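You operate a simulated robot arm through the tools that you are given. There is no shell and no other tool. Be economical: measure what you need, move in short steps, check, and stop when the job is done.

You are at the controls of a simulated two-armed robot. One attempt, no reset.

TASK
Carry cabinet 57's tray to the bench, latch the cabinet and switch it off.
Fine: both hands, lenses stay in; shelf in, door shut.
Where things are to end (x, y in the base frame): grey tray within 60 mm of [750, -1380].

The check looks at the end state, three seconds after you hand in, the way a careful person would. Anything else that was tipped, shoved, dropped, spilled or broken makes it a failure.

THE ROBOT
Two 7-joint arms with two-finger parallel grippers on one trunk, on a base that drives. Base frame: it is fixed to the floor where the robot stands at the start and does not move with it; the origin is under the middle of the robot, x ahead of it, y to its left, z up. Readings come in mm, rad, newtons and seconds.
The left shoulder is at the start at [70, 133, 1201], the right one opposite. With the tool pointing down near the work surface each hand reaches from about 100 to 640 mm from the robot's upright axis, wherever it stands, measured 20 degrees to its own side. Places, roughly: N2 valve 26 [600, -100, 2000]; N2 valve 57 [600, -400, 2000]; baking oven key [700, -900, 1100]; baking oven knob [700, -700, 1200]; cart brake [-800, 800, 700]; damp knob 26 [600, 200, 1400]; damp knob 57 [600, -400, 1400]; door of cabinet 57 [600, -300, 700]; guard catch [600, 800, 2000]; hatch air key [600, -1800, 1500]; hatch lamp switch [500, -2200, 1500]; latch of cabinet 26 [500, 100, 1000]; latch of cabinet 57 [500, 0, 1000]; shelf guard [700, 1000, 1800]; sliding shelf 57 [900, -300, 800]; switch of cabinet 26 [600, 100, 1400]. Payload 1.57 kg a hand.
The TCP of each hand is the grasp point between the finger pads, 30 mm short of the fingertips. In the tool frame z runs along the fingers and y along their closing line. Largest opening 80 mm; finger width 17, thickness 12; the body of the gripper, 40 by 82 mm, starts 80 mm behind the TCP.
Orientation is that of the tool frame in the base frame, as a unit quaternion [w, x, y, z]. With the fingers straight down and closing along the base's y, the tool's x points along the base's -x, its y along +y and its z along -z.

THE INTERFACE
- The arms move only by the tool play_rows. It takes "left_plan", "right_plan" or both (then of equal length, played together; a hand with none holds still); each is a list of rows, each a list of 7 numbers: the shift along the tool's x, y, z in units of 100 mm (1.0 is 100 mm), then the turn, a rotation vector about the tool's x, y, z in units of 90 degrees (1.0 is 90 degrees), then the gripper command, from -1 (shut) to 1 (fully open), values between in proportion. In form: [[x, y, z, rx, ry, rz, jaw], ...]. A call has 1 to 8 rows; each row is the pose to reach, as a shift and turn from the pose commanded when the call began, along the tool's axes at that moment. A call with a number of a shift or a turn outside -1 to 1 is refused whole. A row lasts 0.2 s, in which the tool goes at most 50 mm and 0.15 rad; a call with a longer step from one row to the next is refused whole, and so is a gripper value outside its range. Where a pose cannot be reached the arm comes as near as it can. A force on the tool above 40 N (or 10 N above the force at the start of the call, whichever is more), or a blocked arm, ends the call early, and 0.2 s more pass. The fingers move at their own pace (about 153 mm/s each) and stop on an object; they squeeze with about 20 N. The grip force told is the motor's: it shows also when the fingers shut on nothing. Time passes only in rows, and 0.2 s behind the last, so rows that repeat a pose let the fingers close. The reply holds the time, the measured pose of the TCP, the force on the tool along the base axes, the opening and the grip force, in the units named above and with some noise, with the torque about the TCP (base axes, N m) and any sound that the robot's microphone picked up, and new pictures: "pictures" is both (left out), scene, wrist or none (wrist: the cameras of the hands that moved).
- Cameras (640 x 400 px; columns grow to the right, rows downward): "scene" is now at [123.4, -40.6, 1416.8]; the picture's right is [-0.50, -0.87, 0.00], its down [-0.58, 0.33, -0.75] and it looks along [0.65, -0.37, -0.67] (base axes); focal length 221 px, centre (320, 200). "left" rides on the left gripper at [72, 7, -122] in its tool frame; the picture's right is [-0.09, 1.00, 0.00], its down [-0.84, -0.08, -0.54] and it looks along [-0.54, -0.05, 0.84] (tool axes); focal length 238 px, centre (320, 200). "right" rides on the right gripper at [72, -7, -122] in its tool frame; the picture's right is [0.09, 1.00, 0.00], its down [-0.84, 0.08, -0.54] and it looks along [-0.54, 0.05, 0.84] (tool axes); focal length 238 px, centre (320, 200). There is no depth. A picture from a camera that has moved, and an enlarged one, comes with that camera's place and axes in the base frame and with its lens.
- move_column(by): slides the trunk up (or, below 0, down) by that many mm; the arms and the scene camera ride with it, the base frame stays. It gives what a move gives, with no picture.
- roll_base(legs): drives the robot by 1 to 6 legs, each [ahead, left, turn to the left] in mm, mm and rad, along the robot's own axes; the way and the turn of a leg run together, so that a leg with both is an arc; at most 1500 mm and 3.142 rad a leg. The arms and the cameras ride along, it lands a little off, and it stops where it bumps. It gives what a move gives, and a new picture of the scene camera.
- pan_tilt(pan, tilt): turns the head with the scene camera to pan (to the left, within 1.501 rad either way) and tilt (down, from -0.506 to 1.204), counted from straight ahead of the robot. It gives what a move gives, and a new picture of the scene camera.
- inspect(camera, box): a new picture of the part [left, top, right, bottom] of that camera's present view, enlarged. No time passes.
- job_done(): hands the job in; it is judged then, once.

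Work in short steps. Places have to be worked out from the pictures, the camera data and where the tool is seen: move nearer, look again, correct. Check each grasp and each placing, and mend what went wrong. You have 120 turns and 260 pictures in all, those below and enlarged ones among them. Open the grippers and draw the arms clear of the work before you hand the job in, unless the task says otherwise; then end with one line.

The tools are called after ">>>" by a JSON object that holds its "api" and its "payload". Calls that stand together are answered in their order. play_rows: Moves the arms, as the interface text tells. Its arguments: {"type":"object","properties":{"left_plan":{"type":"array","items":{"type":"array","items":{"type":"number"}}},"right_plan":{"type":"array","items":{"type":"array","items":{"type":"number"}}},"pictures":{"type":"string","enum":["both","scene","wrist","none"]}},"required":[]} The other tools are called the same way: move_column (by) slides the trunk up or down; roll_base (legs) drives the base; pan_tilt (pan, tilt) turns the head that bears the scene camera; inspect (camera, box) takes an enlarged picture of a part of a camera's view; job_done () hands the job in.

At the start:

```text
time_s: 0.0
left_position: [448.9, -34.1, 1150.0]
left_ee_rot: [0.0, -0.001, 1.0, 0.0]
left_ft_force: [0.4, -0.1, -0.3]
left_ft_torque: [-0.01, 0.01, 0.02]
left_width: 80.0
left_gripper_force: 0.0
right_position: [294.9, -452.5, 1000.3]
right_ee_rot: [-0.001, 0.0, 1.0, 0.001]
right_ft_force: [-0.2, 0.7, 0.1]
right_ft_torque: [-0.04, 0.03, 0.03]
right_width: 79.9
right_gripper_force: 0.0
trunk travel left (down, up): [-775.0, 165.0]
robot x, y, heading: [-0.4, -1.9, 0.002]
head pan, tilt: [-0.524, 0.728]
```

scene: 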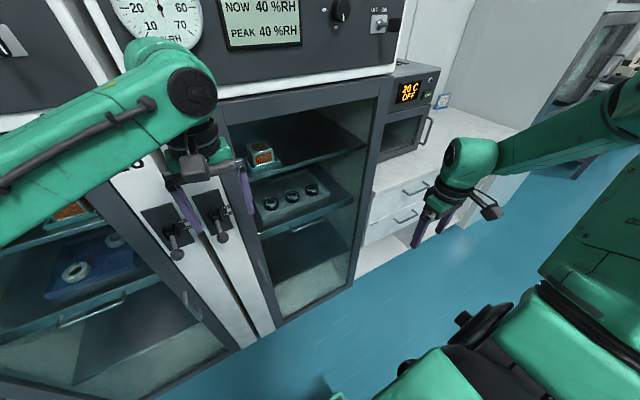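
right: 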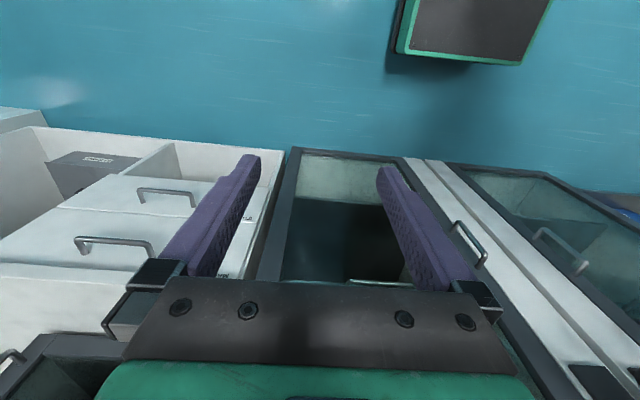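
left: 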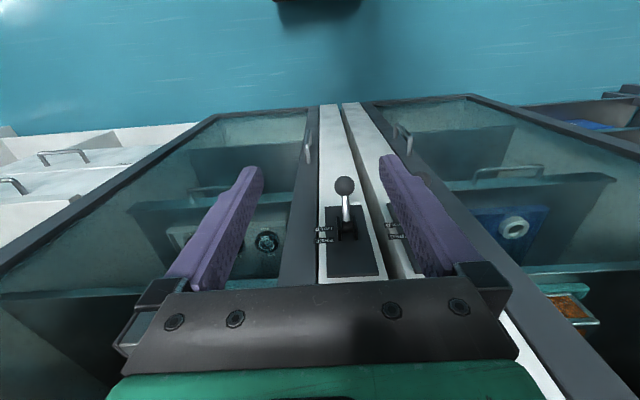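

I see two dry cabinets with glass doors, latches between them, and a bench with an oven to the right. First I look closer at the latches, the control panel and the tray.

>>> {"api": "inspect", "payload": {"camera": "scene", "box": [120, 120, 380, 300]}}

>>> {"api": "inspect", "payload": {"camera": "left", "box": [200, 100, 520, 300]}}

>>> {"api": "pan_tilt", "payload": {"pan": -0.5, "tilt": 0.1}}

```text
2.22 times, centred on (250, 210) of scene
camera zoom: at [123.4, -40.6, 1416.8], right [-0.5, -0.87, 0.0], down [-0.58, 0.33, -0.75], along [0.65, -0.37, -0.67], focal length 491 px, centre (476, 178)
```

zoom: 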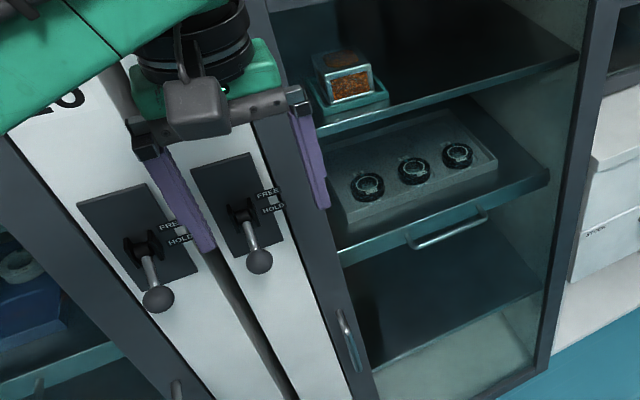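

```text
2.00 times, centred on (360, 200) of left
camera zoom: at [375.9, -26.4, 1272.9], right [0.09, 1.0, 0.0], down [0.84, -0.08, 0.54], along [0.54, -0.05, -0.84], focal length 477 px, centre (240, 200)
```

zoom: 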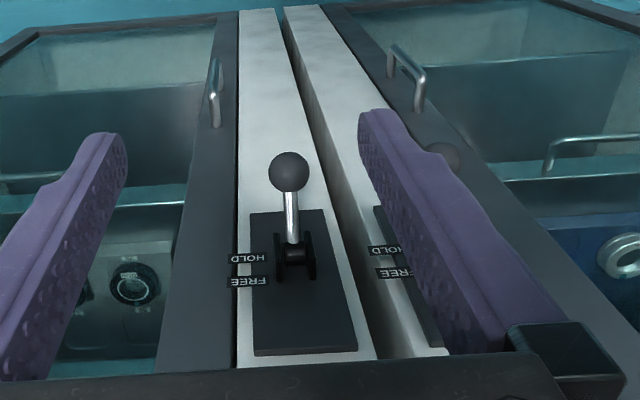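

```text
time_s: 1.0
left_position: [449.3, -32.5, 1150.3]
left_ee_rot: [-0.001, -0.001, 1.0, 0.0]
left_ft_force: [0.0, -0.1, 0.4]
left_ft_torque: [0.02, 0.0, 0.03]
left_width: 80.0
left_gripper_force: 0.1
right_position: [293.0, -452.3, 1000.0]
right_ee_rot: [-0.001, 0.0, 1.0, 0.0]
right_ft_force: [-0.2, -0.6, 0.7]
right_ft_torque: [-0.02, -0.01, 0.0]
right_width: 80.3
right_gripper_force: 0.1
trunk travel left (down, up): [-775.0, 165.0]
robot x, y, heading: [1.0, 0.7, 0.003]
head pan, tilt: [-0.499, 0.099]
camera scene: at [131.6, -42.6, 1473.9], right [-0.48, -0.88, 0.0], down [-0.09, 0.05, -0.99], along [0.87, -0.48, -0.1], focal length 221 px, centre (320, 200)
```

scene: 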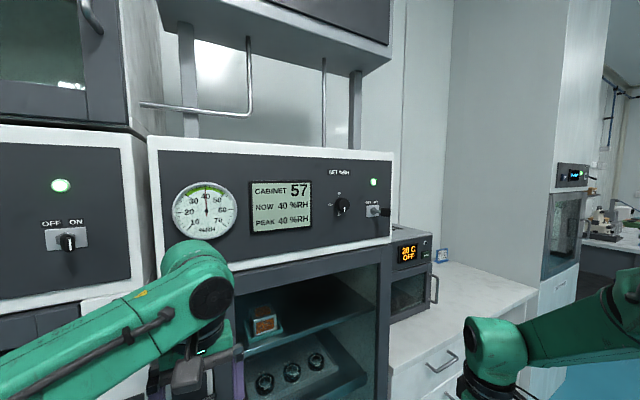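

Cabinet 57's switch is at the right of its panel. I zoom in on it and the door, and look toward the bench.

>>> {"api": "inspect", "payload": {"camera": "scene", "box": [320, 160, 400, 230]}}

>>> {"api": "pan_tilt", "payload": {"pan": -1.1, "tilt": 0.4}}

>>> {"api": "pan_tilt", "payload": {"pan": -0.4, "tilt": 0.6}}

```text
5.71 times, centred on (360, 195) of scene
camera zoom: at [131.6, -42.6, 1473.9], right [-0.48, -0.88, 0.0], down [-0.09, 0.05, -0.99], along [0.87, -0.48, -0.1], focal length 1263 px, centre (91, 229)
```

zoom: 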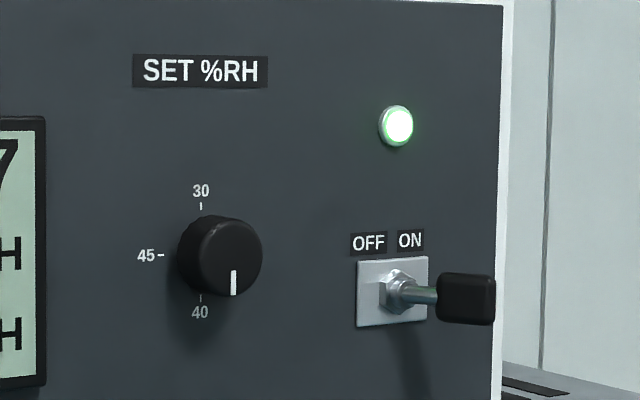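

```text
time_s: 2.0
left_position: [447.5, -33.1, 1149.4]
left_ee_rot: [0.0, -0.002, 1.0, 0.0]
left_ft_force: [0.5, 0.8, 0.8]
left_ft_torque: [0.01, -0.06, -0.01]
left_width: 80.2
left_gripper_force: 0.0
right_position: [293.7, -451.7, 1000.1]
right_ee_rot: [0.0, 0.001, 1.0, 0.0]
right_ft_force: [-0.1, 0.6, -0.3]
right_ft_torque: [-0.01, 0.0, 0.05]
right_width: 80.1
right_gripper_force: 0.0
trunk travel left (down, up): [-775.0, 165.0]
robot x, y, heading: [0.0, 0.8, -0.003]
head pan, tilt: [-1.1, 0.4]
camera scene: at [92.9, -81.0, 1446.1], right [-0.89, -0.45, 0.0], down [-0.18, 0.35, -0.92], along [0.42, -0.82, -0.39], focal length 221 px, centre (320, 200)
```

scene: 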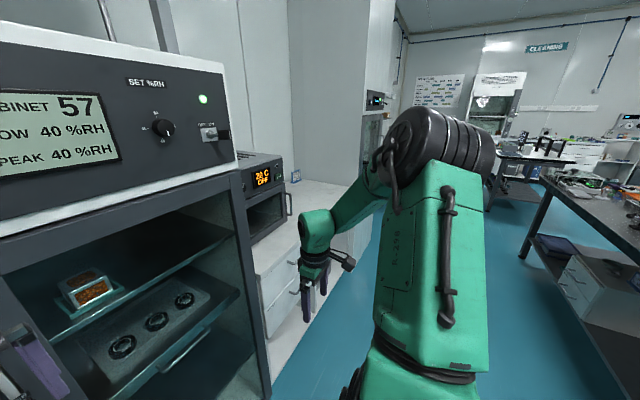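

```text
time_s: 3.1
left_position: [448.1, -32.4, 1150.3]
left_ee_rot: [0.0, -0.001, 1.0, 0.0]
left_ft_force: [0.1, -0.1, -1.0]
left_ft_torque: [0.04, 0.01, 0.0]
left_width: 80.1
left_gripper_force: 0.0
right_position: [294.3, -453.7, 999.7]
right_ee_rot: [0.0, 0.0, 1.0, 0.0]
right_ft_force: [0.7, 0.3, 1.0]
right_ft_torque: [0.03, -0.03, 0.0]
right_width: 79.8
right_gripper_force: 0.0
trunk travel left (down, up): [-775.0, 165.0]
robot x, y, heading: [3.1, -0.1, -0.001]
head pan, tilt: [-0.4, 0.6]
camera scene: at [132.1, -33.0, 1427.8], right [-0.39, -0.92, 0.0], down [-0.52, 0.22, -0.83], along [0.76, -0.32, -0.56], focal length 221 px, centre (320, 200)
```

scene: 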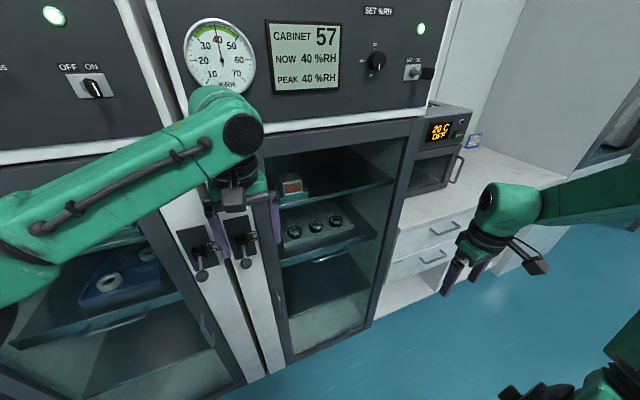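

Estimates so far: latch knob of 57 about [531,-8,1003], door handle about [579,-79,706], switch lever tip about [515,-432,1391]. Now I pitch the left hand to about 45° forward and draw back a little to view the latch with its wrist camera.

>>> {"api": "play_rows", "payload": {"left_plan": [[0.1, 0, 0, 0, -0.09, 0, 1], [0.2, 0, 0, 0, -0.18, 0, 1], [0.3, 0, 0, 0, -0.27, 0, 1], [0.4, 0, 0.1, 0, -0.36, 0, 1], [0.5, 0.1, 0.2, 0, -0.45, 0, 1], [0.5, 0.2, 0.3, 0, -0.54, 0, 1], [0.5, 0.25, 0.4, 0, -0.6, 0, 1]]}}

```text
time_s: 4.7
left_position: [398.4, -8.1, 1110.8]
left_ee_rot: [0.454, -0.001, 0.891, 0.0]
left_ft_force: [-0.5, 0.0, -0.3]
left_ft_torque: [0.01, 0.01, 0.0]
left_width: 80.0
left_gripper_force: 0.0
right_position: [293.9, -452.1, 999.5]
right_ee_rot: [0.001, 0.0, 1.0, 0.0]
right_ft_force: [0.1, -0.1, 0.1]
right_ft_torque: [0.02, -0.02, 0.02]
right_width: 79.9
right_gripper_force: 0.1
trunk travel left (down, up): [-775.0, 165.0]
robot x, y, heading: [-0.8, -2.0, -0.0]
head pan, tilt: [-0.4, 0.6]
camera scene: at [132.2, -32.8, 1427.8], right [-0.39, -0.92, 0.0], down [-0.52, 0.22, -0.83], along [0.76, -0.32, -0.57], focal length 221 px, centre (320, 200)
camera left: at [257.2, -2.1, 1125.2], right [0.05, 1.0, 0.07], down [0.05, -0.08, 1.0], along [1.0, -0.05, -0.06], focal length 238 px, centre (320, 200)
```

scene: 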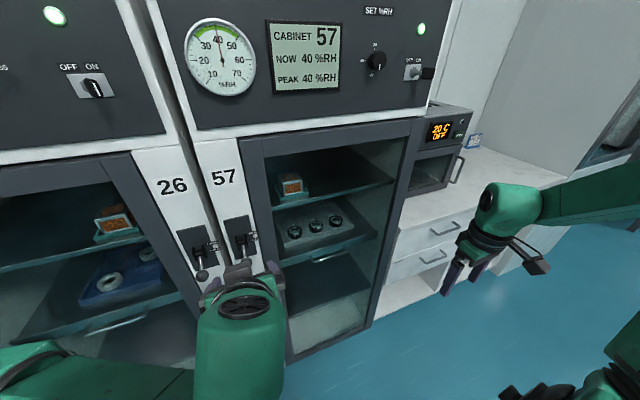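
left: 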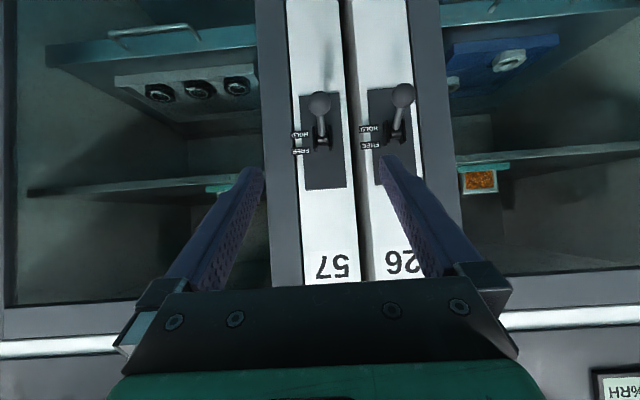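

The wrist camera now looks level at the latch. I zoom in.

>>> {"api": "inspect", "payload": {"camera": "left", "box": [240, 60, 440, 200]}}

>>> {"api": "inspect", "payload": {"camera": "scene", "box": [160, 160, 360, 300]}}

```text
2.86 times, centred on (340, 130) of left
camera zoom: at [257.2, -2.1, 1125.2], right [0.05, 1.0, 0.07], down [0.05, -0.08, 1.0], along [1.0, -0.05, -0.06], focal length 681 px, centre (263, 400)
```

zoom: 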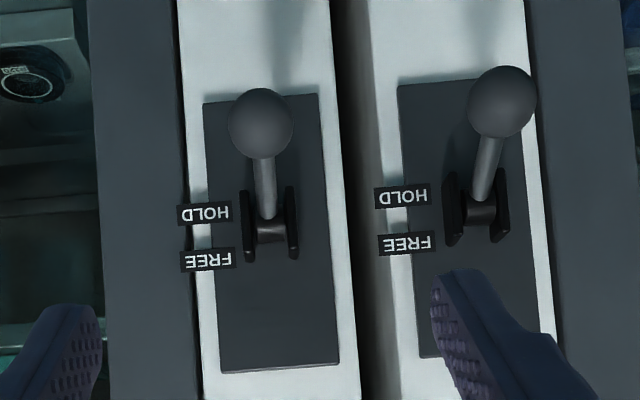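

```text
2.86 times, centred on (260, 230) of scene
camera zoom: at [132.2, -32.8, 1427.8], right [-0.39, -0.92, 0.0], down [-0.52, 0.22, -0.83], along [0.76, -0.32, -0.57], focal length 632 px, centre (491, 114)
```

zoom: 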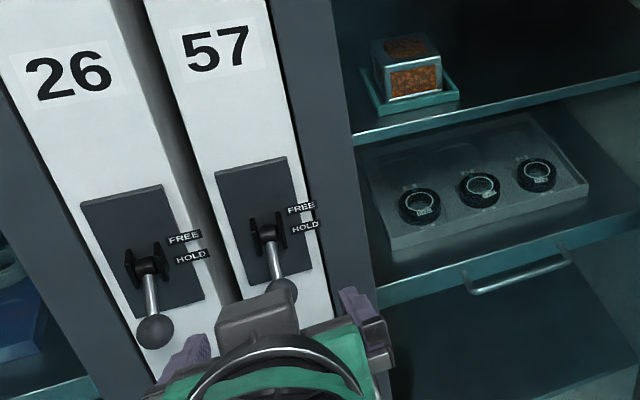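

Knob of 57 is at about [531,-8,997], the pivot about [574,-8,1024], so the lever points down to HOLD. I bring the half-open left hand toward the knob along the finger direction.

>>> {"api": "play_rows", "payload": {"left_plan": [[0.03, 0, 0.25, 0, 0, 0, 0.3], [0.06, 0, 0.5, 0, 0, 0, 0.3], [0.1, 0, 0.75, 0, 0, 0, 0.3], [0.13, 0, 1.0, 0, 0, 0, 0.3], [0.13, 0, 1.0, 0, 0, 0, 0.3]], "pictures": "wrist"}}

```text
time_s: 5.9
left_position: [474.3, -7.4, 1040.2]
left_ee_rot: [0.454, -0.001, 0.891, 0.0]
left_ft_force: [0.0, 0.6, -0.7]
left_ft_torque: [-0.03, 0.03, -0.03]
left_width: 51.9
left_gripper_force: 0.0
right_position: [293.4, -452.6, 999.5]
right_ee_rot: [0.0, 0.0, 1.0, 0.0]
right_ft_force: [0.4, -0.4, -0.3]
right_ft_torque: [0.0, -0.01, -0.02]
right_width: 80.0
right_gripper_force: 0.0
trunk travel left (down, up): [-775.0, 165.0]
robot x, y, heading: [5.0, 0.7, 0.005]
head pan, tilt: [-0.4, 0.6]
camera left: at [332.9, -1.3, 1054.7], right [0.05, 1.0, 0.07], down [0.05, -0.08, 1.0], along [1.0, -0.05, -0.06], focal length 238 px, centre (320, 200)
```

left: 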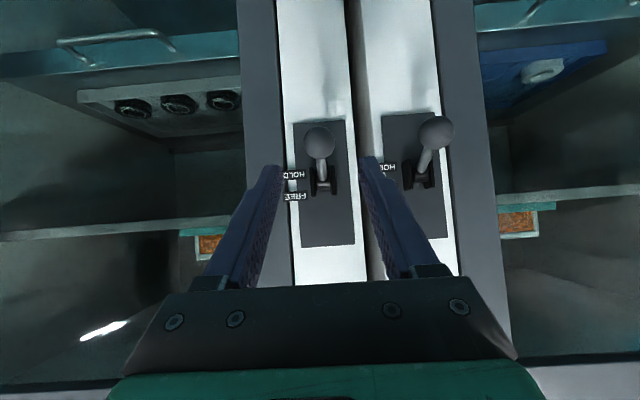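

The knob is centred between the fingers; I advance 71 mm and close on it.

>>> {"api": "play_rows", "payload": {"left_plan": [[0, 0, 0.25, 0, 0, 0, 0.3], [0, 0, 0.5, 0, 0, 0, 0.3], [0.01, 0, 0.71, 0, 0, 0, 0.3], [0.01, 0, 0.71, 0, 0, 0, -0.4], [0.01, 0, 0.71, 0, 0, 0, -0.4]], "pictures": "both"}}

```text
time_s: 7.1
left_position: [530.6, -8.8, 997.4]
left_ee_rot: [0.454, -0.001, 0.891, 0.001]
left_ft_force: [-0.7, 0.6, -0.8]
left_ft_torque: [0.01, 0.13, 0.0]
left_width: 27.0
left_gripper_force: 37.3
right_position: [293.7, -451.8, 1000.2]
right_ee_rot: [0.0, 0.0, 1.0, 0.0]
right_ft_force: [-0.3, -0.4, 0.2]
right_ft_torque: [-0.02, 0.0, -0.02]
right_width: 80.0
right_gripper_force: 0.1
trunk travel left (down, up): [-775.0, 165.0]
robot x, y, heading: [1.6, -0.3, 0.002]
head pan, tilt: [-0.4, 0.6]
camera scene: at [132.1, -32.7, 1427.8], right [-0.39, -0.92, 0.0], down [-0.52, 0.22, -0.83], along [0.76, -0.32, -0.56], focal length 221 px, centre (320, 200)
camera left: at [388.2, -1.6, 1012.3], right [0.05, 1.0, 0.07], down [0.05, -0.08, 1.0], along [1.0, -0.05, -0.06], focal length 238 px, centre (320, 200)
```

scene: 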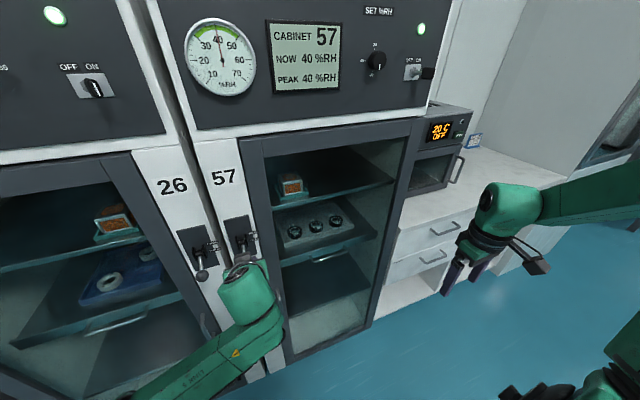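
left: 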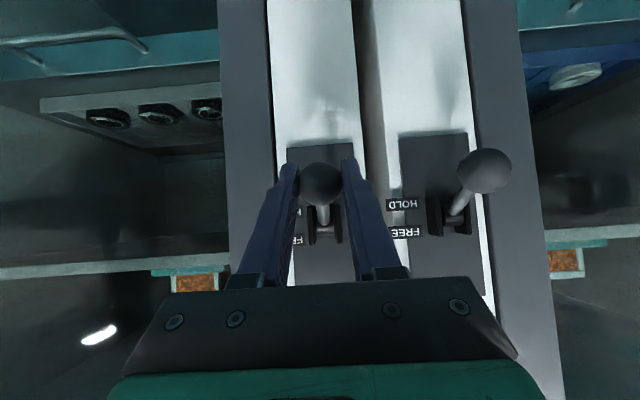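

Grip holds the 27 mm knob. I swing it upward on an arc about the pivot toward FREE.

>>> {"api": "play_rows", "payload": {"left_plan": [[-0.07, 0, -0.125, 0, 0, 0, -0.4], [-0.172, 0, -0.224, 0, 0, 0, -0.4], [-0.297, 0, -0.29, 0, 0, 0, -0.4], [-0.437, 0, -0.318, 0, 0, 0, -0.4], [-0.437, 0, -0.318, 0, 0, 0, -0.4]], "pictures": "both"}}

```text
time_s: 8.3
left_position: [529.2, -8.1, 1052.4]
left_ee_rot: [0.454, -0.001, 0.891, 0.0]
left_ft_force: [0.0, -1.3, -0.5]
left_ft_torque: [0.03, -0.04, 0.02]
left_width: 23.9
left_gripper_force: 0.1
right_position: [294.2, -452.1, 998.7]
right_ee_rot: [-0.001, -0.001, 1.0, 0.0]
right_ft_force: [-0.2, -0.5, -0.2]
right_ft_torque: [0.01, 0.02, 0.04]
right_width: 80.3
right_gripper_force: 0.0
trunk travel left (down, up): [-775.0, 165.0]
robot x, y, heading: [-0.5, -0.9, 0.0]
head pan, tilt: [-0.4, 0.6]
camera scene: at [133.0, -33.0, 1427.8], right [-0.39, -0.92, 0.0], down [-0.52, 0.22, -0.82], along [0.76, -0.32, -0.57], focal length 221 px, centre (320, 200)
camera left: at [387.1, -1.2, 1066.9], right [0.05, 1.0, 0.07], down [0.05, -0.08, 1.0], along [1.0, -0.05, -0.06], focal length 238 px, centre (320, 200)
```

scene: 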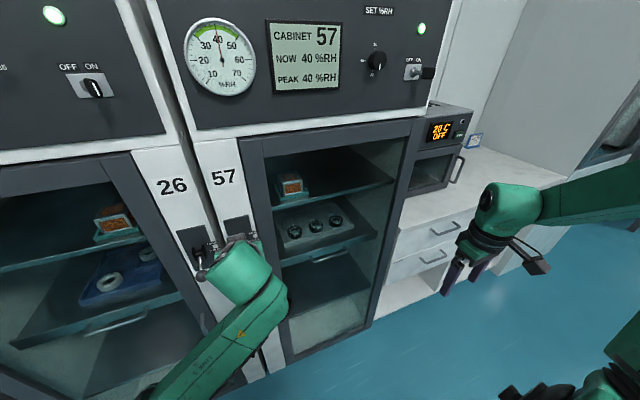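
left: 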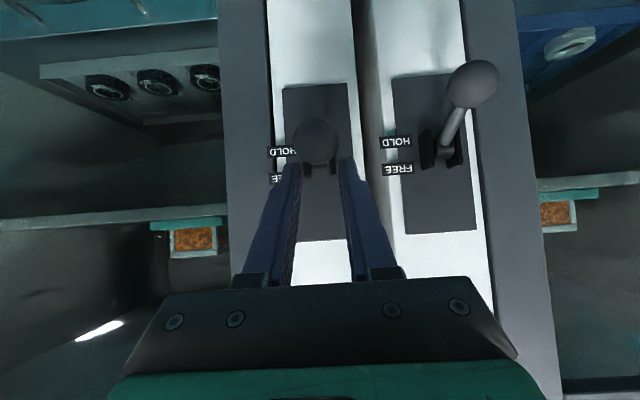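

The knob slipped out halfway (lever now about level). I open, go down below the knob, then close to 20 mm straddling the rod.

>>> {"api": "play_rows", "payload": {"left_plan": [[0, 0, 0, 0, 0, 0, 0.3], [0, 0, 0, 0, 0, 0, 0.3], [0.25, 0, 0.09, 0, 0, 0, 0.3], [0.5, 0, 0.18, 0, 0, 0, 0.3], [0.5, 0, 0.18, 0, 0, 0, -0.5], [0.5, 0, 0.18, 0, 0, 0, -0.5]], "pictures": "wrist"}}

```text
time_s: 9.7
left_position: [513.1, -6.2, 1001.9]
left_ee_rot: [0.454, 0.0, 0.891, 0.0]
left_ft_force: [0.8, -0.9, 0.3]
left_ft_torque: [0.02, -0.01, 0.0]
left_width: 19.8
left_gripper_force: 0.1
right_position: [292.9, -452.0, 1000.9]
right_ee_rot: [0.001, 0.0, 1.0, 0.0]
right_ft_force: [-0.8, 0.0, -1.1]
right_ft_torque: [0.01, 0.0, 0.0]
right_width: 79.9
right_gripper_force: 0.0
trunk travel left (down, up): [-775.0, 165.0]
robot x, y, heading: [1.9, 1.7, 0.001]
head pan, tilt: [-0.4, 0.6]
camera left: at [371.5, -0.3, 1015.4], right [0.05, 1.0, 0.07], down [0.05, -0.08, 1.0], along [1.0, -0.05, -0.06], focal length 238 px, centre (320, 200)
```

left: 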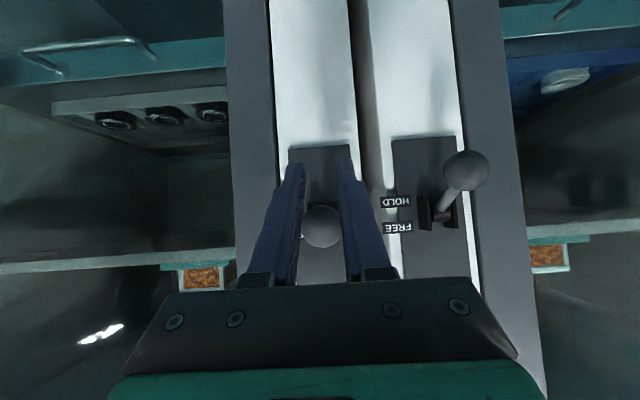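

The knob now sits above the fingers' gap. I lift it to FREE.

>>> {"api": "play_rows", "payload": {"left_plan": [[-0.17, 0, -0.11, 0, 0, 0, -0.5], [-0.34, 0, -0.17, 0, 0, 0, -0.5], [-0.48, 0, -0.2, 0, 0, 0, -0.5], [-0.48, 0, -0.2, 0, 0, 0, -0.5]], "pictures": "both"}}

```text
time_s: 10.5
left_position: [517.3, -6.9, 1035.7]
left_ee_rot: [0.435, 0.004, 0.901, 0.005]
left_ft_force: [-22.2, 0.7, -27.7]
left_ft_torque: [0.16, 0.24, 0.19]
left_width: 0.1
left_gripper_force: 20.9
right_position: [289.1, -452.1, 1000.2]
right_ee_rot: [0.002, 0.0, 1.0, 0.0]
right_ft_force: [-0.5, -0.2, -0.1]
right_ft_torque: [-0.01, -0.03, 0.0]
right_width: 79.7
right_gripper_force: 0.1
trunk travel left (down, up): [-775.0, 165.0]
robot x, y, heading: [-1.9, 1.4, 0.001]
head pan, tilt: [-0.4, 0.6]
stopped in row 4 (left hand): the force on the tool passed its limit at 46 N (the readings are from after the stop); the commanded pose is now the measured one
camera scene: at [128.1, -32.0, 1427.7], right [-0.39, -0.92, 0.0], down [-0.52, 0.22, -0.83], along [0.76, -0.32, -0.56], focal length 221 px, centre (320, 200)
camera left: at [377.1, -1.5, 1055.6], right [0.06, 0.99, 0.09], down [0.1, -0.09, 0.99], along [0.99, -0.05, -0.1], focal length 238 px, centre (320, 200)
```

scene: 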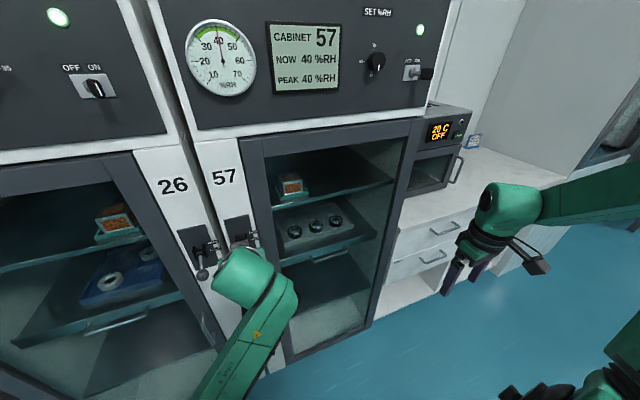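
left: 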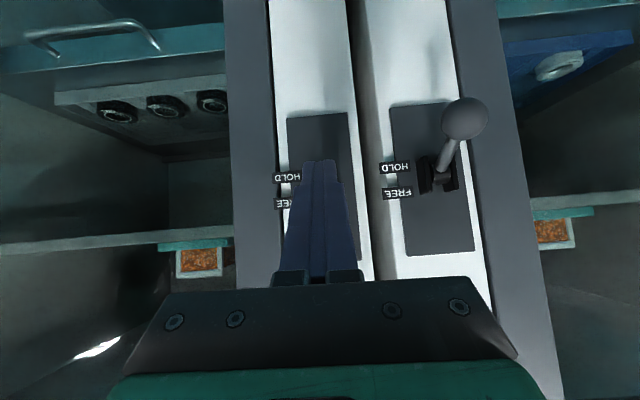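

Lever reached some hard stop. I back off to see where the lever is.

>>> {"api": "play_rows", "payload": {"left_plan": [[0.15, 0, 0, 0, 0, 0, -0.9], [0.15, 0, -0.3, 0, 0, 0, -0.9], [0.15, 0, -0.7, 0, 0, 0, -0.9], [0.15, 0, -1.0, 0, 0, 0, 0]], "pictures": "both"}}

>>> {"api": "inspect", "payload": {"camera": "left", "box": [240, 80, 440, 220]}}

>>> {"api": "inspect", "payload": {"camera": "scene", "box": [160, 160, 360, 300]}}

```text
time_s: 11.7
left_position: [440.8, 12.8, 1079.4]
left_ee_rot: [0.45, 0.003, 0.892, 0.047]
left_ft_force: [0.4, 0.2, -0.5]
left_ft_torque: [0.03, 0.01, -0.01]
left_width: 39.8
left_gripper_force: 0.1
right_position: [293.0, -451.9, 998.8]
right_ee_rot: [0.0, 0.0, 1.0, 0.0]
right_ft_force: [0.5, 0.7, -0.1]
right_ft_torque: [-0.03, -0.01, 0.02]
right_width: 80.1
right_gripper_force: 0.0
trunk travel left (down, up): [-775.0, 165.0]
robot x, y, heading: [-1.0, -1.5, -0.003]
head pan, tilt: [-0.4, 0.6]
stopped in row 4 (left hand): the arm was blocked; the commanded pose is now the measured one
camera scene: at [131.7, -33.2, 1427.8], right [-0.39, -0.92, 0.0], down [-0.52, 0.22, -0.83], along [0.76, -0.32, -0.56], focal length 221 px, centre (320, 200)
camera left: at [299.6, 14.2, 1095.6], right [0.02, 0.99, 0.16], down [0.07, -0.16, 0.98], along [1.0, -0.01, -0.07], focal length 238 px, centre (320, 200)
```

scene: 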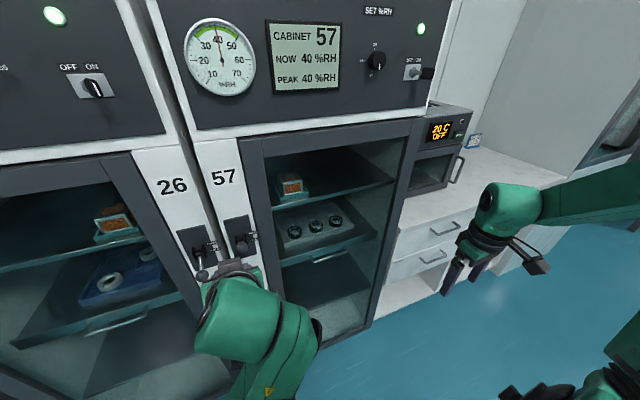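
left: 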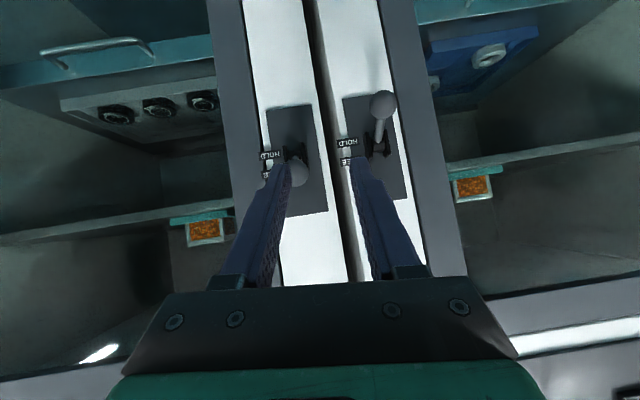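

```text
2.86 times, centred on (340, 150) of left
camera zoom: at [299.6, 14.2, 1095.6], right [0.02, 0.99, 0.16], down [0.07, -0.16, 0.98], along [1.0, -0.01, -0.07], focal length 681 px, centre (263, 343)
```

zoom: 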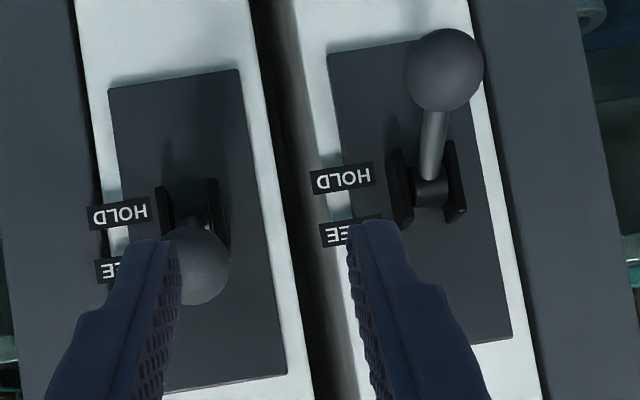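

```text
2.86 times, centred on (260, 230) of scene
camera zoom: at [131.7, -33.2, 1427.8], right [-0.39, -0.92, 0.0], down [-0.52, 0.22, -0.83], along [0.76, -0.32, -0.56], focal length 632 px, centre (491, 114)
```

zoom: 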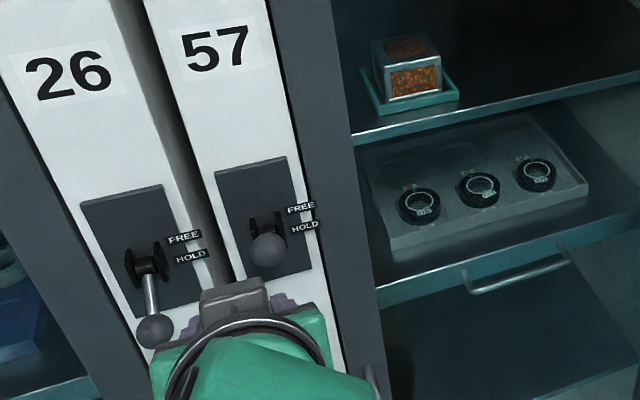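

Lever is up at FREE (knob at about z 1048). Now I back the robot 150 mm and lower the trunk for work at the door handle (about [579,-79,706]).

>>> {"api": "roll_base", "payload": {"legs": [[-150, 0, 0]]}}

>>> {"api": "move_column", "payload": {"by": -330}}

>>> {"api": "play_rows", "payload": {"left_plan": [[-0.1, 0.25, -0.05, 0, 0, 0, 0], [-0.2, 0.5, -0.05, 0, 0, 0, 0], [-0.3, 0.8, -0.05, 0, 0, 0, 0], [-0.4, 1.0, -0.05, 0, 0, 0, 0], [-0.4, 1.0, -0.05, 0, 0, 0, 0], [-0.4, 1.0, -0.05, 0, 0, 0, 0], [-0.4, 1.0, -0.05, 0, 0, 0, 0], [-0.4, 1.0, -0.05, 0, 0, 0, 0]], "right_plan": [[0, 0, 0, 0, -0.09, 0, 1], [0, 0, 0, 0, -0.18, 0, 1], [0, 0.2, 0, 0, -0.27, 0, 1], [0, 0.4, 0, 0, -0.36, 0, 1], [0, 0.6, 0, 0, -0.45, 0, 1], [0, 0.8, 0, 0, -0.54, 0, 1], [0, 1.0, 0, 0, -0.63, 0, 1], [0, 1.0, 0, 0, -0.72, 0, 1]]}}

```text
time_s: 13.1
left_position: [301.5, 13.3, 1078.5]
left_ee_rot: [0.449, 0.005, 0.893, 0.045]
left_ft_force: [-0.2, 0.0, 0.2]
left_ft_torque: [0.03, 0.02, 0.03]
left_width: 39.8
left_gripper_force: 0.0
right_position: [150.7, -453.0, 999.2]
right_ee_rot: [0.0, 0.0, 1.0, 0.0]
right_ft_force: [-0.7, -0.2, 0.7]
right_ft_torque: [0.0, 0.04, 0.04]
right_width: 80.2
right_gripper_force: 0.2
trunk travel left (down, up): [-775.0, 165.0]
robot x, y, heading: [-143.1, -1.9, -0.007]
head pan, tilt: [-0.4, 0.6]
camera scene: at [-8.8, -33.1, 1427.5], right [-0.39, -0.92, 0.0], down [-0.52, 0.22, -0.82], along [0.76, -0.32, -0.57], focal length 221 px, centre (320, 200)
```

scene: 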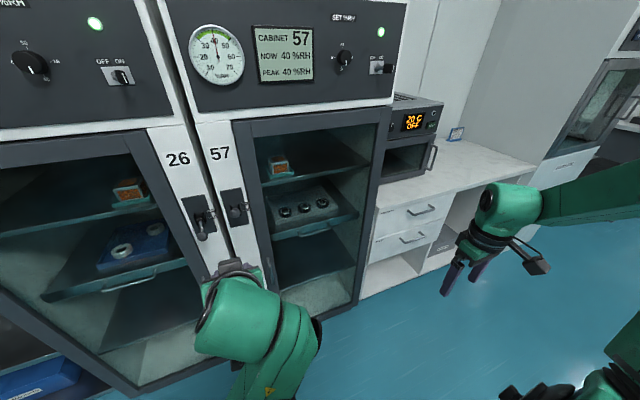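

```text
time_s: 16.3
left_position: [298.3, 12.8, 749.0]
left_ee_rot: [0.45, 0.004, 0.892, 0.047]
left_ft_force: [0.8, 0.6, 0.0]
left_ft_torque: [0.01, 0.0, 0.0]
left_width: 40.2
left_gripper_force: 0.0
right_position: [149.5, -452.9, 670.0]
right_ee_rot: [0.0, 0.001, 1.0, 0.0]
right_ft_force: [-0.1, -0.3, -0.2]
right_ft_torque: [-0.03, -0.02, 0.01]
right_width: 80.2
right_gripper_force: 0.1
trunk travel left (down, up): [-445.0, 495.0]
robot x, y, heading: [-141.7, -1.0, 0.001]
head pan, tilt: [-0.4, 0.6]
```

```text
time_s: 18.1
left_position: [314.9, 115.0, 790.8]
left_ee_rot: [0.451, 0.004, 0.891, 0.055]
left_ft_force: [0.3, 0.8, -0.6]
left_ft_torque: [0.02, -0.02, 0.0]
left_width: 40.0
left_gripper_force: 0.1
right_position: [168.1, -334.0, 661.2]
right_ee_rot: [0.505, 0.007, 0.863, -0.01]
right_ft_force: [0.3, -0.2, 0.3]
right_ft_torque: [-0.02, 0.01, 0.04]
right_width: 80.1
right_gripper_force: 0.1
right hand out of reach, approached as far as the arm can: row 6, 7, 8
trunk travel left (down, up): [-445.0, 495.0]
robot x, y, heading: [-144.8, 3.4, 0.001]
head pan, tilt: [-0.4, 0.6]
camera scene: at [-11.3, -33.0, 1097.8], right [-0.39, -0.92, 0.0], down [-0.52, 0.22, -0.82], along [0.76, -0.32, -0.57], focal length 221 px, centre (320, 200)
camera right: at [26.7, -336.8, 657.4], right [-0.02, 1.0, -0.09], down [-0.06, 0.09, 0.99], along [1.0, 0.03, 0.06], focal length 238 px, centre (320, 200)
camera left: at [172.8, 114.6, 806.0], right [0.01, 0.98, 0.18], down [0.06, -0.18, 0.98], along [1.0, 0.0, -0.07], focal length 238 px, centre (320, 200)
```

scene: 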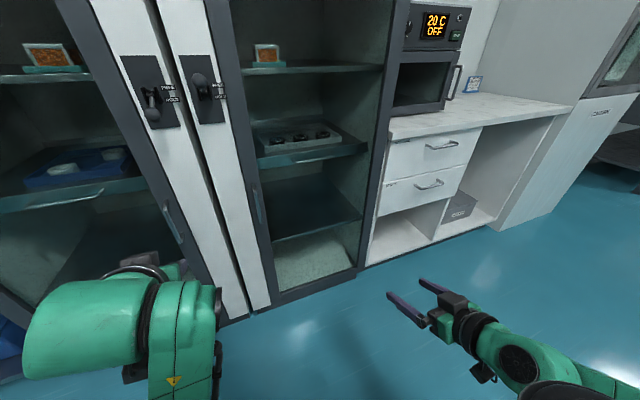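
right: 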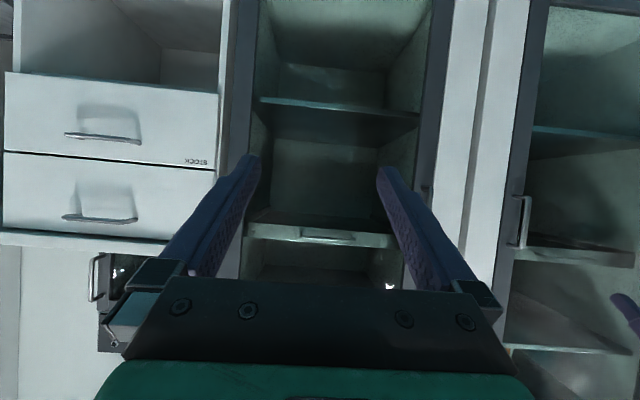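
left: 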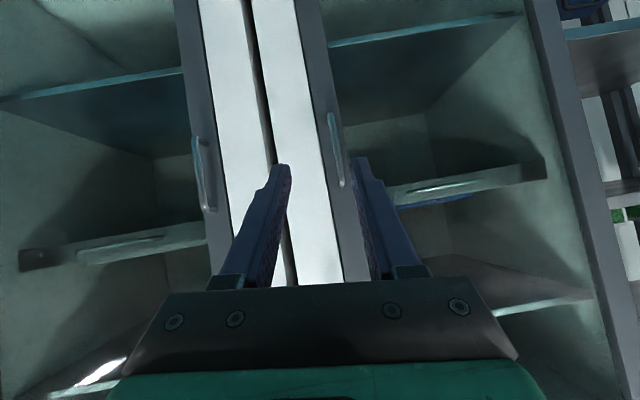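

Handle bar estimated at [579,-74], z 630–760. I check the left side is free before shifting the robot left.

>>> {"api": "pan_tilt", "payload": {"pan": 1.0, "tilt": 0.6}}

```text
time_s: 19.6
left_position: [314.2, 115.3, 790.6]
left_ee_rot: [0.451, 0.004, 0.891, 0.055]
left_ft_force: [0.3, 0.1, -0.6]
left_ft_torque: [0.0, 0.03, 0.04]
left_width: 39.8
left_gripper_force: 0.0
right_position: [169.3, -333.4, 659.6]
right_ee_rot: [0.503, 0.006, 0.864, -0.011]
right_ft_force: [-0.2, 0.9, 0.4]
right_ft_torque: [0.04, 0.01, 0.0]
right_width: 80.0
right_gripper_force: 0.0
trunk travel left (down, up): [-445.0, 495.0]
robot x, y, heading: [-146.3, -1.3, -0.002]
head pan, tilt: [1.0, 0.6]
camera scene: at [-44.8, 75.8, 1097.8], right [0.84, -0.54, 0.0], down [-0.31, -0.47, -0.83], along [0.45, 0.69, -0.56], focal length 221 px, centre (320, 200)
```

scene: 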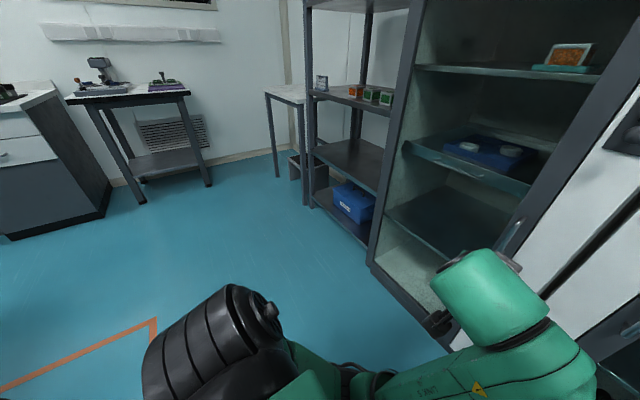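

Space left is clear. I shift the robot 50 ahead and 200 left, and look back at the door.

>>> {"api": "roll_base", "payload": {"legs": [[50, 200, 0]]}}

>>> {"api": "pan_tilt", "payload": {"pan": -0.5, "tilt": 0.6}}

>>> {"api": "play_rows", "payload": {"right_plan": [[0, 0.1, 0.3, 0, -0.08, 0, 1], [0, 0.2, 0.6, 0, -0.16, 0, 1], [0, 0.3, 0.8, 0, -0.24, 0, 1], [-0.2, 0.4, 1.0, 0, -0.28, 0, 1], [-0.4, 0.5, 1.0, 0, -0.28, 0, 1], [-0.6, 0.5, 1.0, 0, -0.28, 0, 1], [-0.6, 0.5, 1.0, 0, -0.28, 0, 1]], "pictures": "both"}}

```text
time_s: 21.3
left_position: [363.0, 318.2, 788.9]
left_ee_rot: [0.45, 0.001, 0.891, 0.056]
left_ft_force: [0.0, 0.8, -0.4]
left_ft_torque: [-0.01, 0.02, 0.02]
left_width: 39.9
left_gripper_force: 0.0
right_position: [218.7, -131.5, 659.6]
right_ee_rot: [0.503, 0.004, 0.864, -0.01]
right_ft_force: [-0.5, 1.1, 0.8]
right_ft_torque: [0.01, 0.01, 0.0]
right_width: 80.0
right_gripper_force: 0.0
trunk travel left (down, up): [-445.0, 495.0]
robot x, y, heading: [-91.8, 198.9, 0.008]
head pan, tilt: [1.0, 0.6]
camera scene: at [3.7, 276.8, 1097.7], right [0.84, -0.54, 0.0], down [-0.3, -0.48, -0.82], along [0.44, 0.7, -0.57], focal length 221 px, centre (320, 200)
```

scene: 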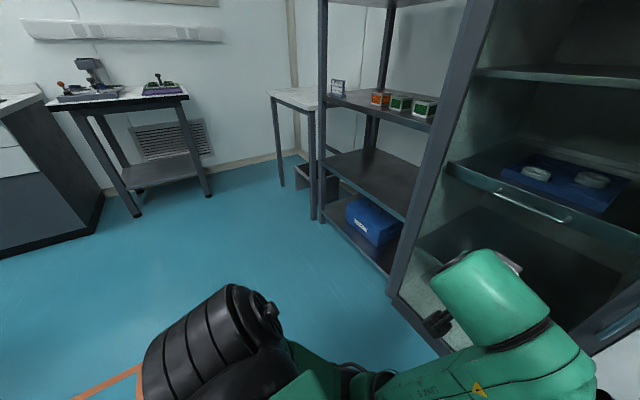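

```text
time_s: 22.9
left_position: [362.4, 318.0, 789.6]
left_ee_rot: [0.451, 0.002, 0.891, 0.058]
left_ft_force: [-0.2, 1.1, 0.4]
left_ft_torque: [0.02, 0.01, 0.0]
left_width: 39.8
left_gripper_force: 0.0
right_position: [218.7, -132.3, 659.7]
right_ee_rot: [0.504, 0.004, 0.864, -0.01]
right_ft_force: [-0.7, -0.7, 0.3]
right_ft_torque: [0.0, -0.02, -0.04]
right_width: 79.9
right_gripper_force: 0.0
trunk travel left (down, up): [-445.0, 495.0]
robot x, y, heading: [-93.5, 201.1, 0.001]
head pan, tilt: [-0.499, 0.6]
camera scene: at [34.0, 159.6, 1097.8], right [-0.47, -0.88, 0.0], down [-0.5, 0.27, -0.83], along [0.73, -0.39, -0.56], focal length 221 px, centre (320, 200)
```

scene: 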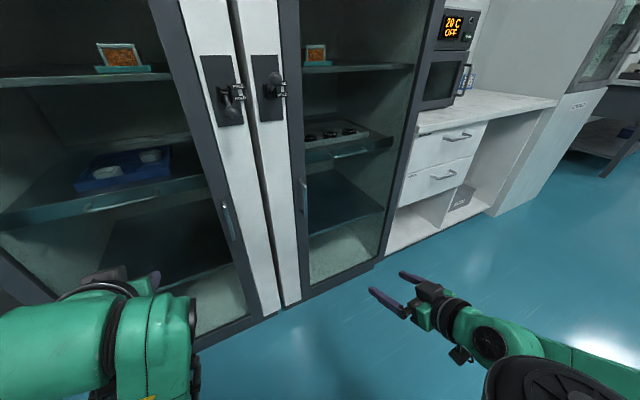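

```text
time_s: 24.5
left_position: [361.3, 318.2, 789.4]
left_ee_rot: [0.449, 0.001, 0.891, 0.058]
left_ft_force: [-0.5, -0.4, -0.1]
left_ft_torque: [-0.03, 0.01, 0.02]
left_width: 40.0
left_gripper_force: 0.0
right_position: [335.3, -83.5, 664.0]
right_ee_rot: [0.68, 0.002, 0.733, -0.011]
right_ft_force: [0.3, 0.5, 0.6]
right_ft_torque: [-0.01, -0.03, 0.01]
right_width: 79.9
right_gripper_force: 0.1
trunk travel left (down, up): [-445.0, 495.0]
robot x, y, heading: [-92.7, 198.3, 0.007]
head pan, tilt: [-0.499, 0.6]
camera scene: at [34.0, 159.5, 1097.8], right [-0.47, -0.88, 0.0], down [-0.5, 0.27, -0.82], along [0.73, -0.39, -0.57], focal length 221 px, centre (320, 200)
camera right: at [209.4, -89.6, 601.3], right [0.01, 0.99, -0.1], down [-0.48, 0.1, 0.87], along [0.88, 0.04, 0.47], focal length 238 px, centre (320, 200)
```

scene: 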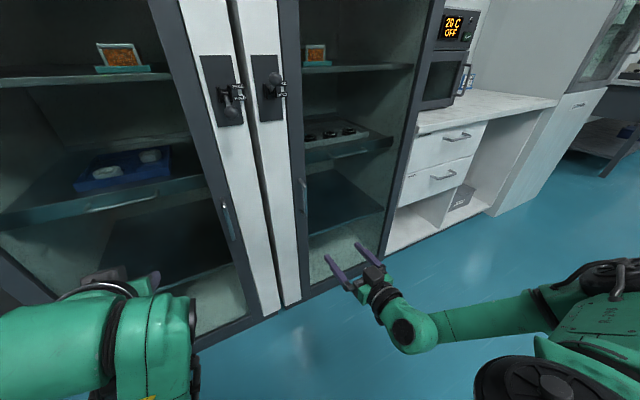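
right: 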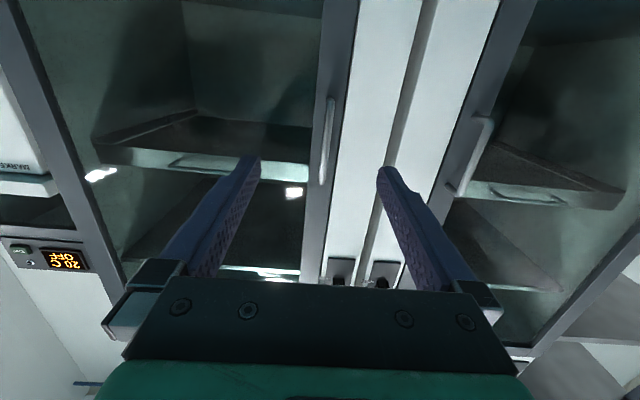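

Handle bar sits at about y −72, z 694 in the right camera. I approach by ~170 mm in two moves, watching.

>>> {"api": "play_rows", "payload": {"right_plan": [[-0.1, 0.05, 0.3, 0, 0, 0, 1], [-0.2, 0.1, 0.6, 0, 0, 0, 1], [-0.3, 0.12, 1.0, 0, 0, 0, 1]], "pictures": "none"}}

>>> {"api": "play_rows", "payload": {"right_plan": [[0, 0, 0.3, 0, 0, 0, 0.3], [0, 0, 0.6, 0, 0, 0, 0.3], [0, 0, 0.6, 0, 0, 0, 0.3]], "pictures": "wrist"}}

```text
time_s: 25.3
left_position: [363.0, 319.0, 788.8]
left_ee_rot: [0.45, 0.001, 0.891, 0.058]
left_ft_force: [0.1, -0.1, 0.5]
left_ft_torque: [-0.02, 0.04, -0.02]
left_width: 40.2
left_gripper_force: 0.1
right_position: [439.8, -74.8, 685.4]
right_ee_rot: [0.679, 0.002, 0.734, -0.01]
right_ft_force: [-0.8, 0.1, -0.4]
right_ft_torque: [-0.01, -0.03, -0.01]
right_width: 79.9
right_gripper_force: 0.1
trunk travel left (down, up): [-445.0, 495.0]
robot x, y, heading: [-93.5, 199.0, 0.011]
head pan, tilt: [-0.499, 0.6]
```

```text
time_s: 26.1
left_position: [362.8, 317.4, 789.4]
left_ee_rot: [0.452, 0.001, 0.89, 0.058]
left_ft_force: [-0.5, 0.8, 0.8]
left_ft_torque: [0.03, 0.0, -0.02]
left_width: 39.9
left_gripper_force: 0.2
right_position: [497.4, -71.7, 681.8]
right_ee_rot: [0.68, 0.002, 0.733, -0.01]
right_ft_force: [0.7, -0.2, 0.1]
right_ft_torque: [-0.02, 0.01, -0.01]
right_width: 51.9
right_gripper_force: 0.1
trunk travel left (down, up): [-445.0, 495.0]
robot x, y, heading: [-95.5, 199.7, 0.01]
head pan, tilt: [-0.499, 0.6]
camera right: at [371.3, -77.1, 619.4], right [0.01, 0.99, -0.1], down [-0.48, 0.1, 0.87], along [0.88, 0.04, 0.47], focal length 238 px, centre (320, 200)
```

right: 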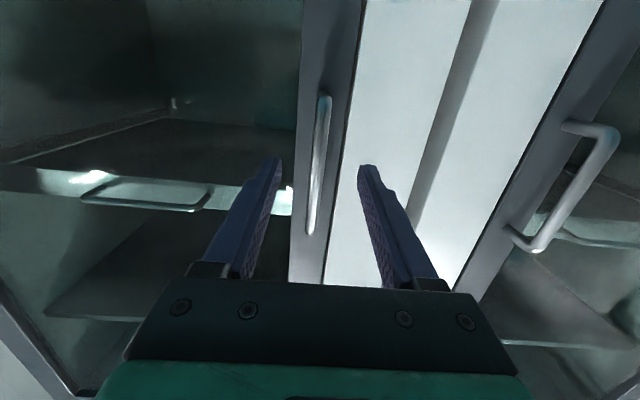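

Bar is centred between fingers. I advance 70 mm and close.

>>> {"api": "play_rows", "payload": {"right_plan": [[-0.05, 0, 0.3, 0, 0, 0, 0.3], [-0.1, 0, 0.55, 0, 0, 0, 0.3], [-0.1, -0.01, 0.7, 0, 0, 0, 0.3], [-0.1, -0.01, 0.7, 0, 0, 0, -1], [-0.1, -0.01, 0.7, 0, 0, 0, -1]], "pictures": "wrist"}}

```text
time_s: 27.3
left_position: [362.2, 318.9, 788.8]
left_ee_rot: [0.45, 0.001, 0.891, 0.057]
left_ft_force: [-0.2, 1.3, 0.2]
left_ft_torque: [0.0, 0.04, 0.0]
left_width: 40.1
left_gripper_force: 0.1
right_position: [569.1, -74.0, 684.9]
right_ee_rot: [0.679, 0.0, 0.734, -0.008]
right_ft_force: [-0.6, 7.4, -2.3]
right_ft_torque: [0.52, 0.04, -0.05]
right_width: 12.0
right_gripper_force: 29.9
trunk travel left (down, up): [-445.0, 495.0]
robot x, y, heading: [-95.6, 200.1, 0.006]
head pan, tilt: [-0.499, 0.6]
camera right: at [441.5, -79.5, 622.3], right [0.0, 0.99, -0.1], down [-0.47, 0.09, 0.88], along [0.88, 0.05, 0.47], focal length 238 px, centre (320, 200)
```

right: 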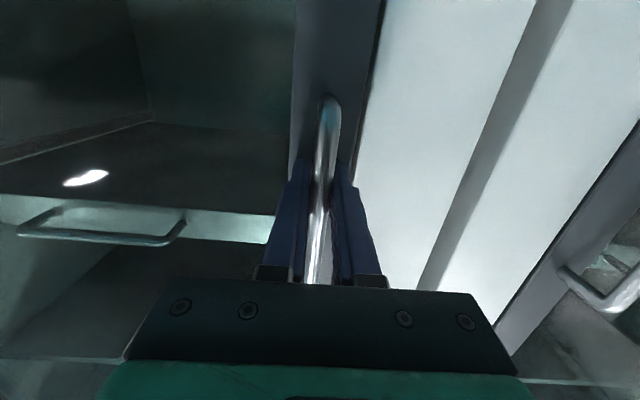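

Holding the 12 mm handle bar. I pull the door open along its arc (hinge about y −510).

>>> {"api": "play_rows", "payload": {"right_plan": [[0.02, -0.02, -0.2, 0, 0, 0, -1], [0.03, -0.06, -0.4, 0, 0, 0, -1], [0.05, -0.1, -0.6, 0, 0, 0, -1], [0.06, -0.15, -0.8, 0, 0, 0, -1], [0.07, -0.2, -0.97, 0, 0, 0, -1], [0.07, -0.2, -0.97, 0, 0, 0, -1]], "pictures": "both"}}

```text
time_s: 28.7
left_position: [363.3, 320.7, 789.9]
left_ee_rot: [0.45, 0.0, 0.891, 0.057]
left_ft_force: [0.1, 0.4, -0.1]
left_ft_torque: [0.0, -0.02, 0.01]
left_width: 40.4
left_gripper_force: 0.0
right_position: [471.9, -90.6, 685.4]
right_ee_rot: [0.678, 0.0, 0.735, -0.01]
right_ft_force: [-5.3, 19.1, -9.8]
right_ft_torque: [0.37, 0.17, -0.13]
right_width: 11.8
right_gripper_force: 29.5
trunk travel left (down, up): [-445.0, 495.0]
robot x, y, heading: [-92.1, 199.4, 0.001]
head pan, tilt: [-0.499, 0.6]
camera scene: at [34.5, 162.0, 1097.7], right [-0.47, -0.88, 0.0], down [-0.5, 0.27, -0.83], along [0.73, -0.39, -0.56], focal length 221 px, centre (320, 200)
camera right: at [344.6, -96.4, 622.8], right [0.0, 0.99, -0.11], down [-0.47, 0.1, 0.88], along [0.88, 0.05, 0.47], focal length 238 px, centre (320, 200)
```

scene: 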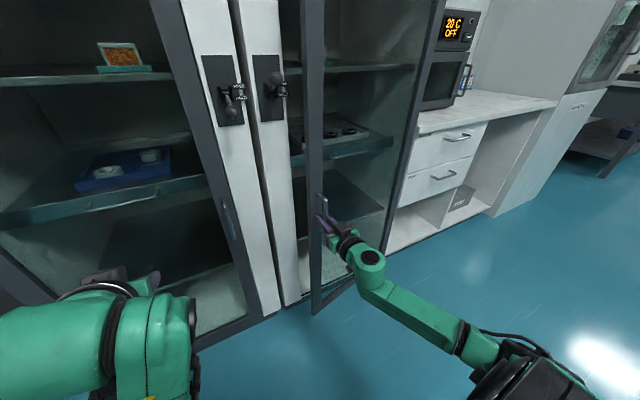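
right: 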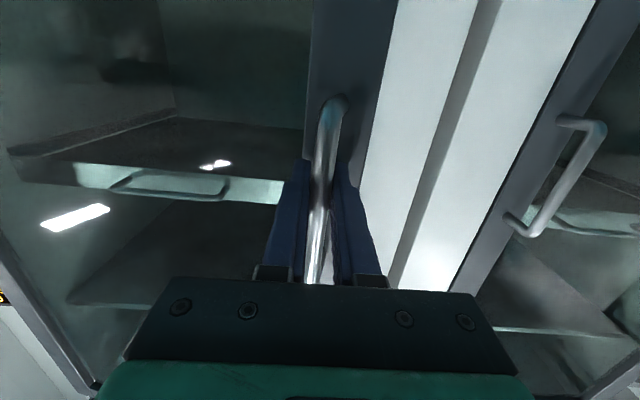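

Door follows; I continue pulling along the arc.

>>> {"api": "play_rows", "payload": {"right_plan": [[0.02, -0.03, -0.2, 0, 0, 0, -1], [0.03, -0.08, -0.4, 0, 0, 0, -1], [0.05, -0.15, -0.6, 0, 0, 0, -1], [0.06, -0.24, -0.8, 0, 0, 0, -1], [0.07, -0.33, -0.95, 0, 0, 0, -1], [0.07, -0.33, -0.95, 0, 0, 0, -1]], "pictures": "scene"}}

```text
time_s: 30.1
left_position: [364.0, 316.9, 788.5]
left_ee_rot: [0.45, 0.001, 0.891, 0.06]
left_ft_force: [-0.1, 0.6, -1.0]
left_ft_torque: [0.01, 0.01, 0.01]
left_width: 39.9
left_gripper_force: 0.1
right_position: [375.8, -127.9, 686.0]
right_ee_rot: [0.679, 0.004, 0.734, -0.012]
right_ft_force: [8.3, -15.5, 0.3]
right_ft_torque: [0.26, 0.73, 0.07]
right_width: 11.8
right_gripper_force: 29.3
trunk travel left (down, up): [-445.0, 495.0]
robot x, y, heading: [-94.3, 198.4, 0.006]
head pan, tilt: [-0.499, 0.6]
camera scene: at [35.5, 156.7, 1097.6], right [-0.47, -0.88, 0.0], down [-0.5, 0.27, -0.82], along [0.73, -0.39, -0.57], focal length 221 px, centre (320, 200)
```

scene: 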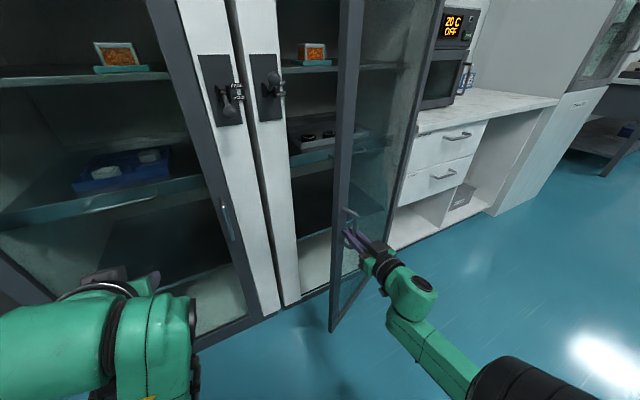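

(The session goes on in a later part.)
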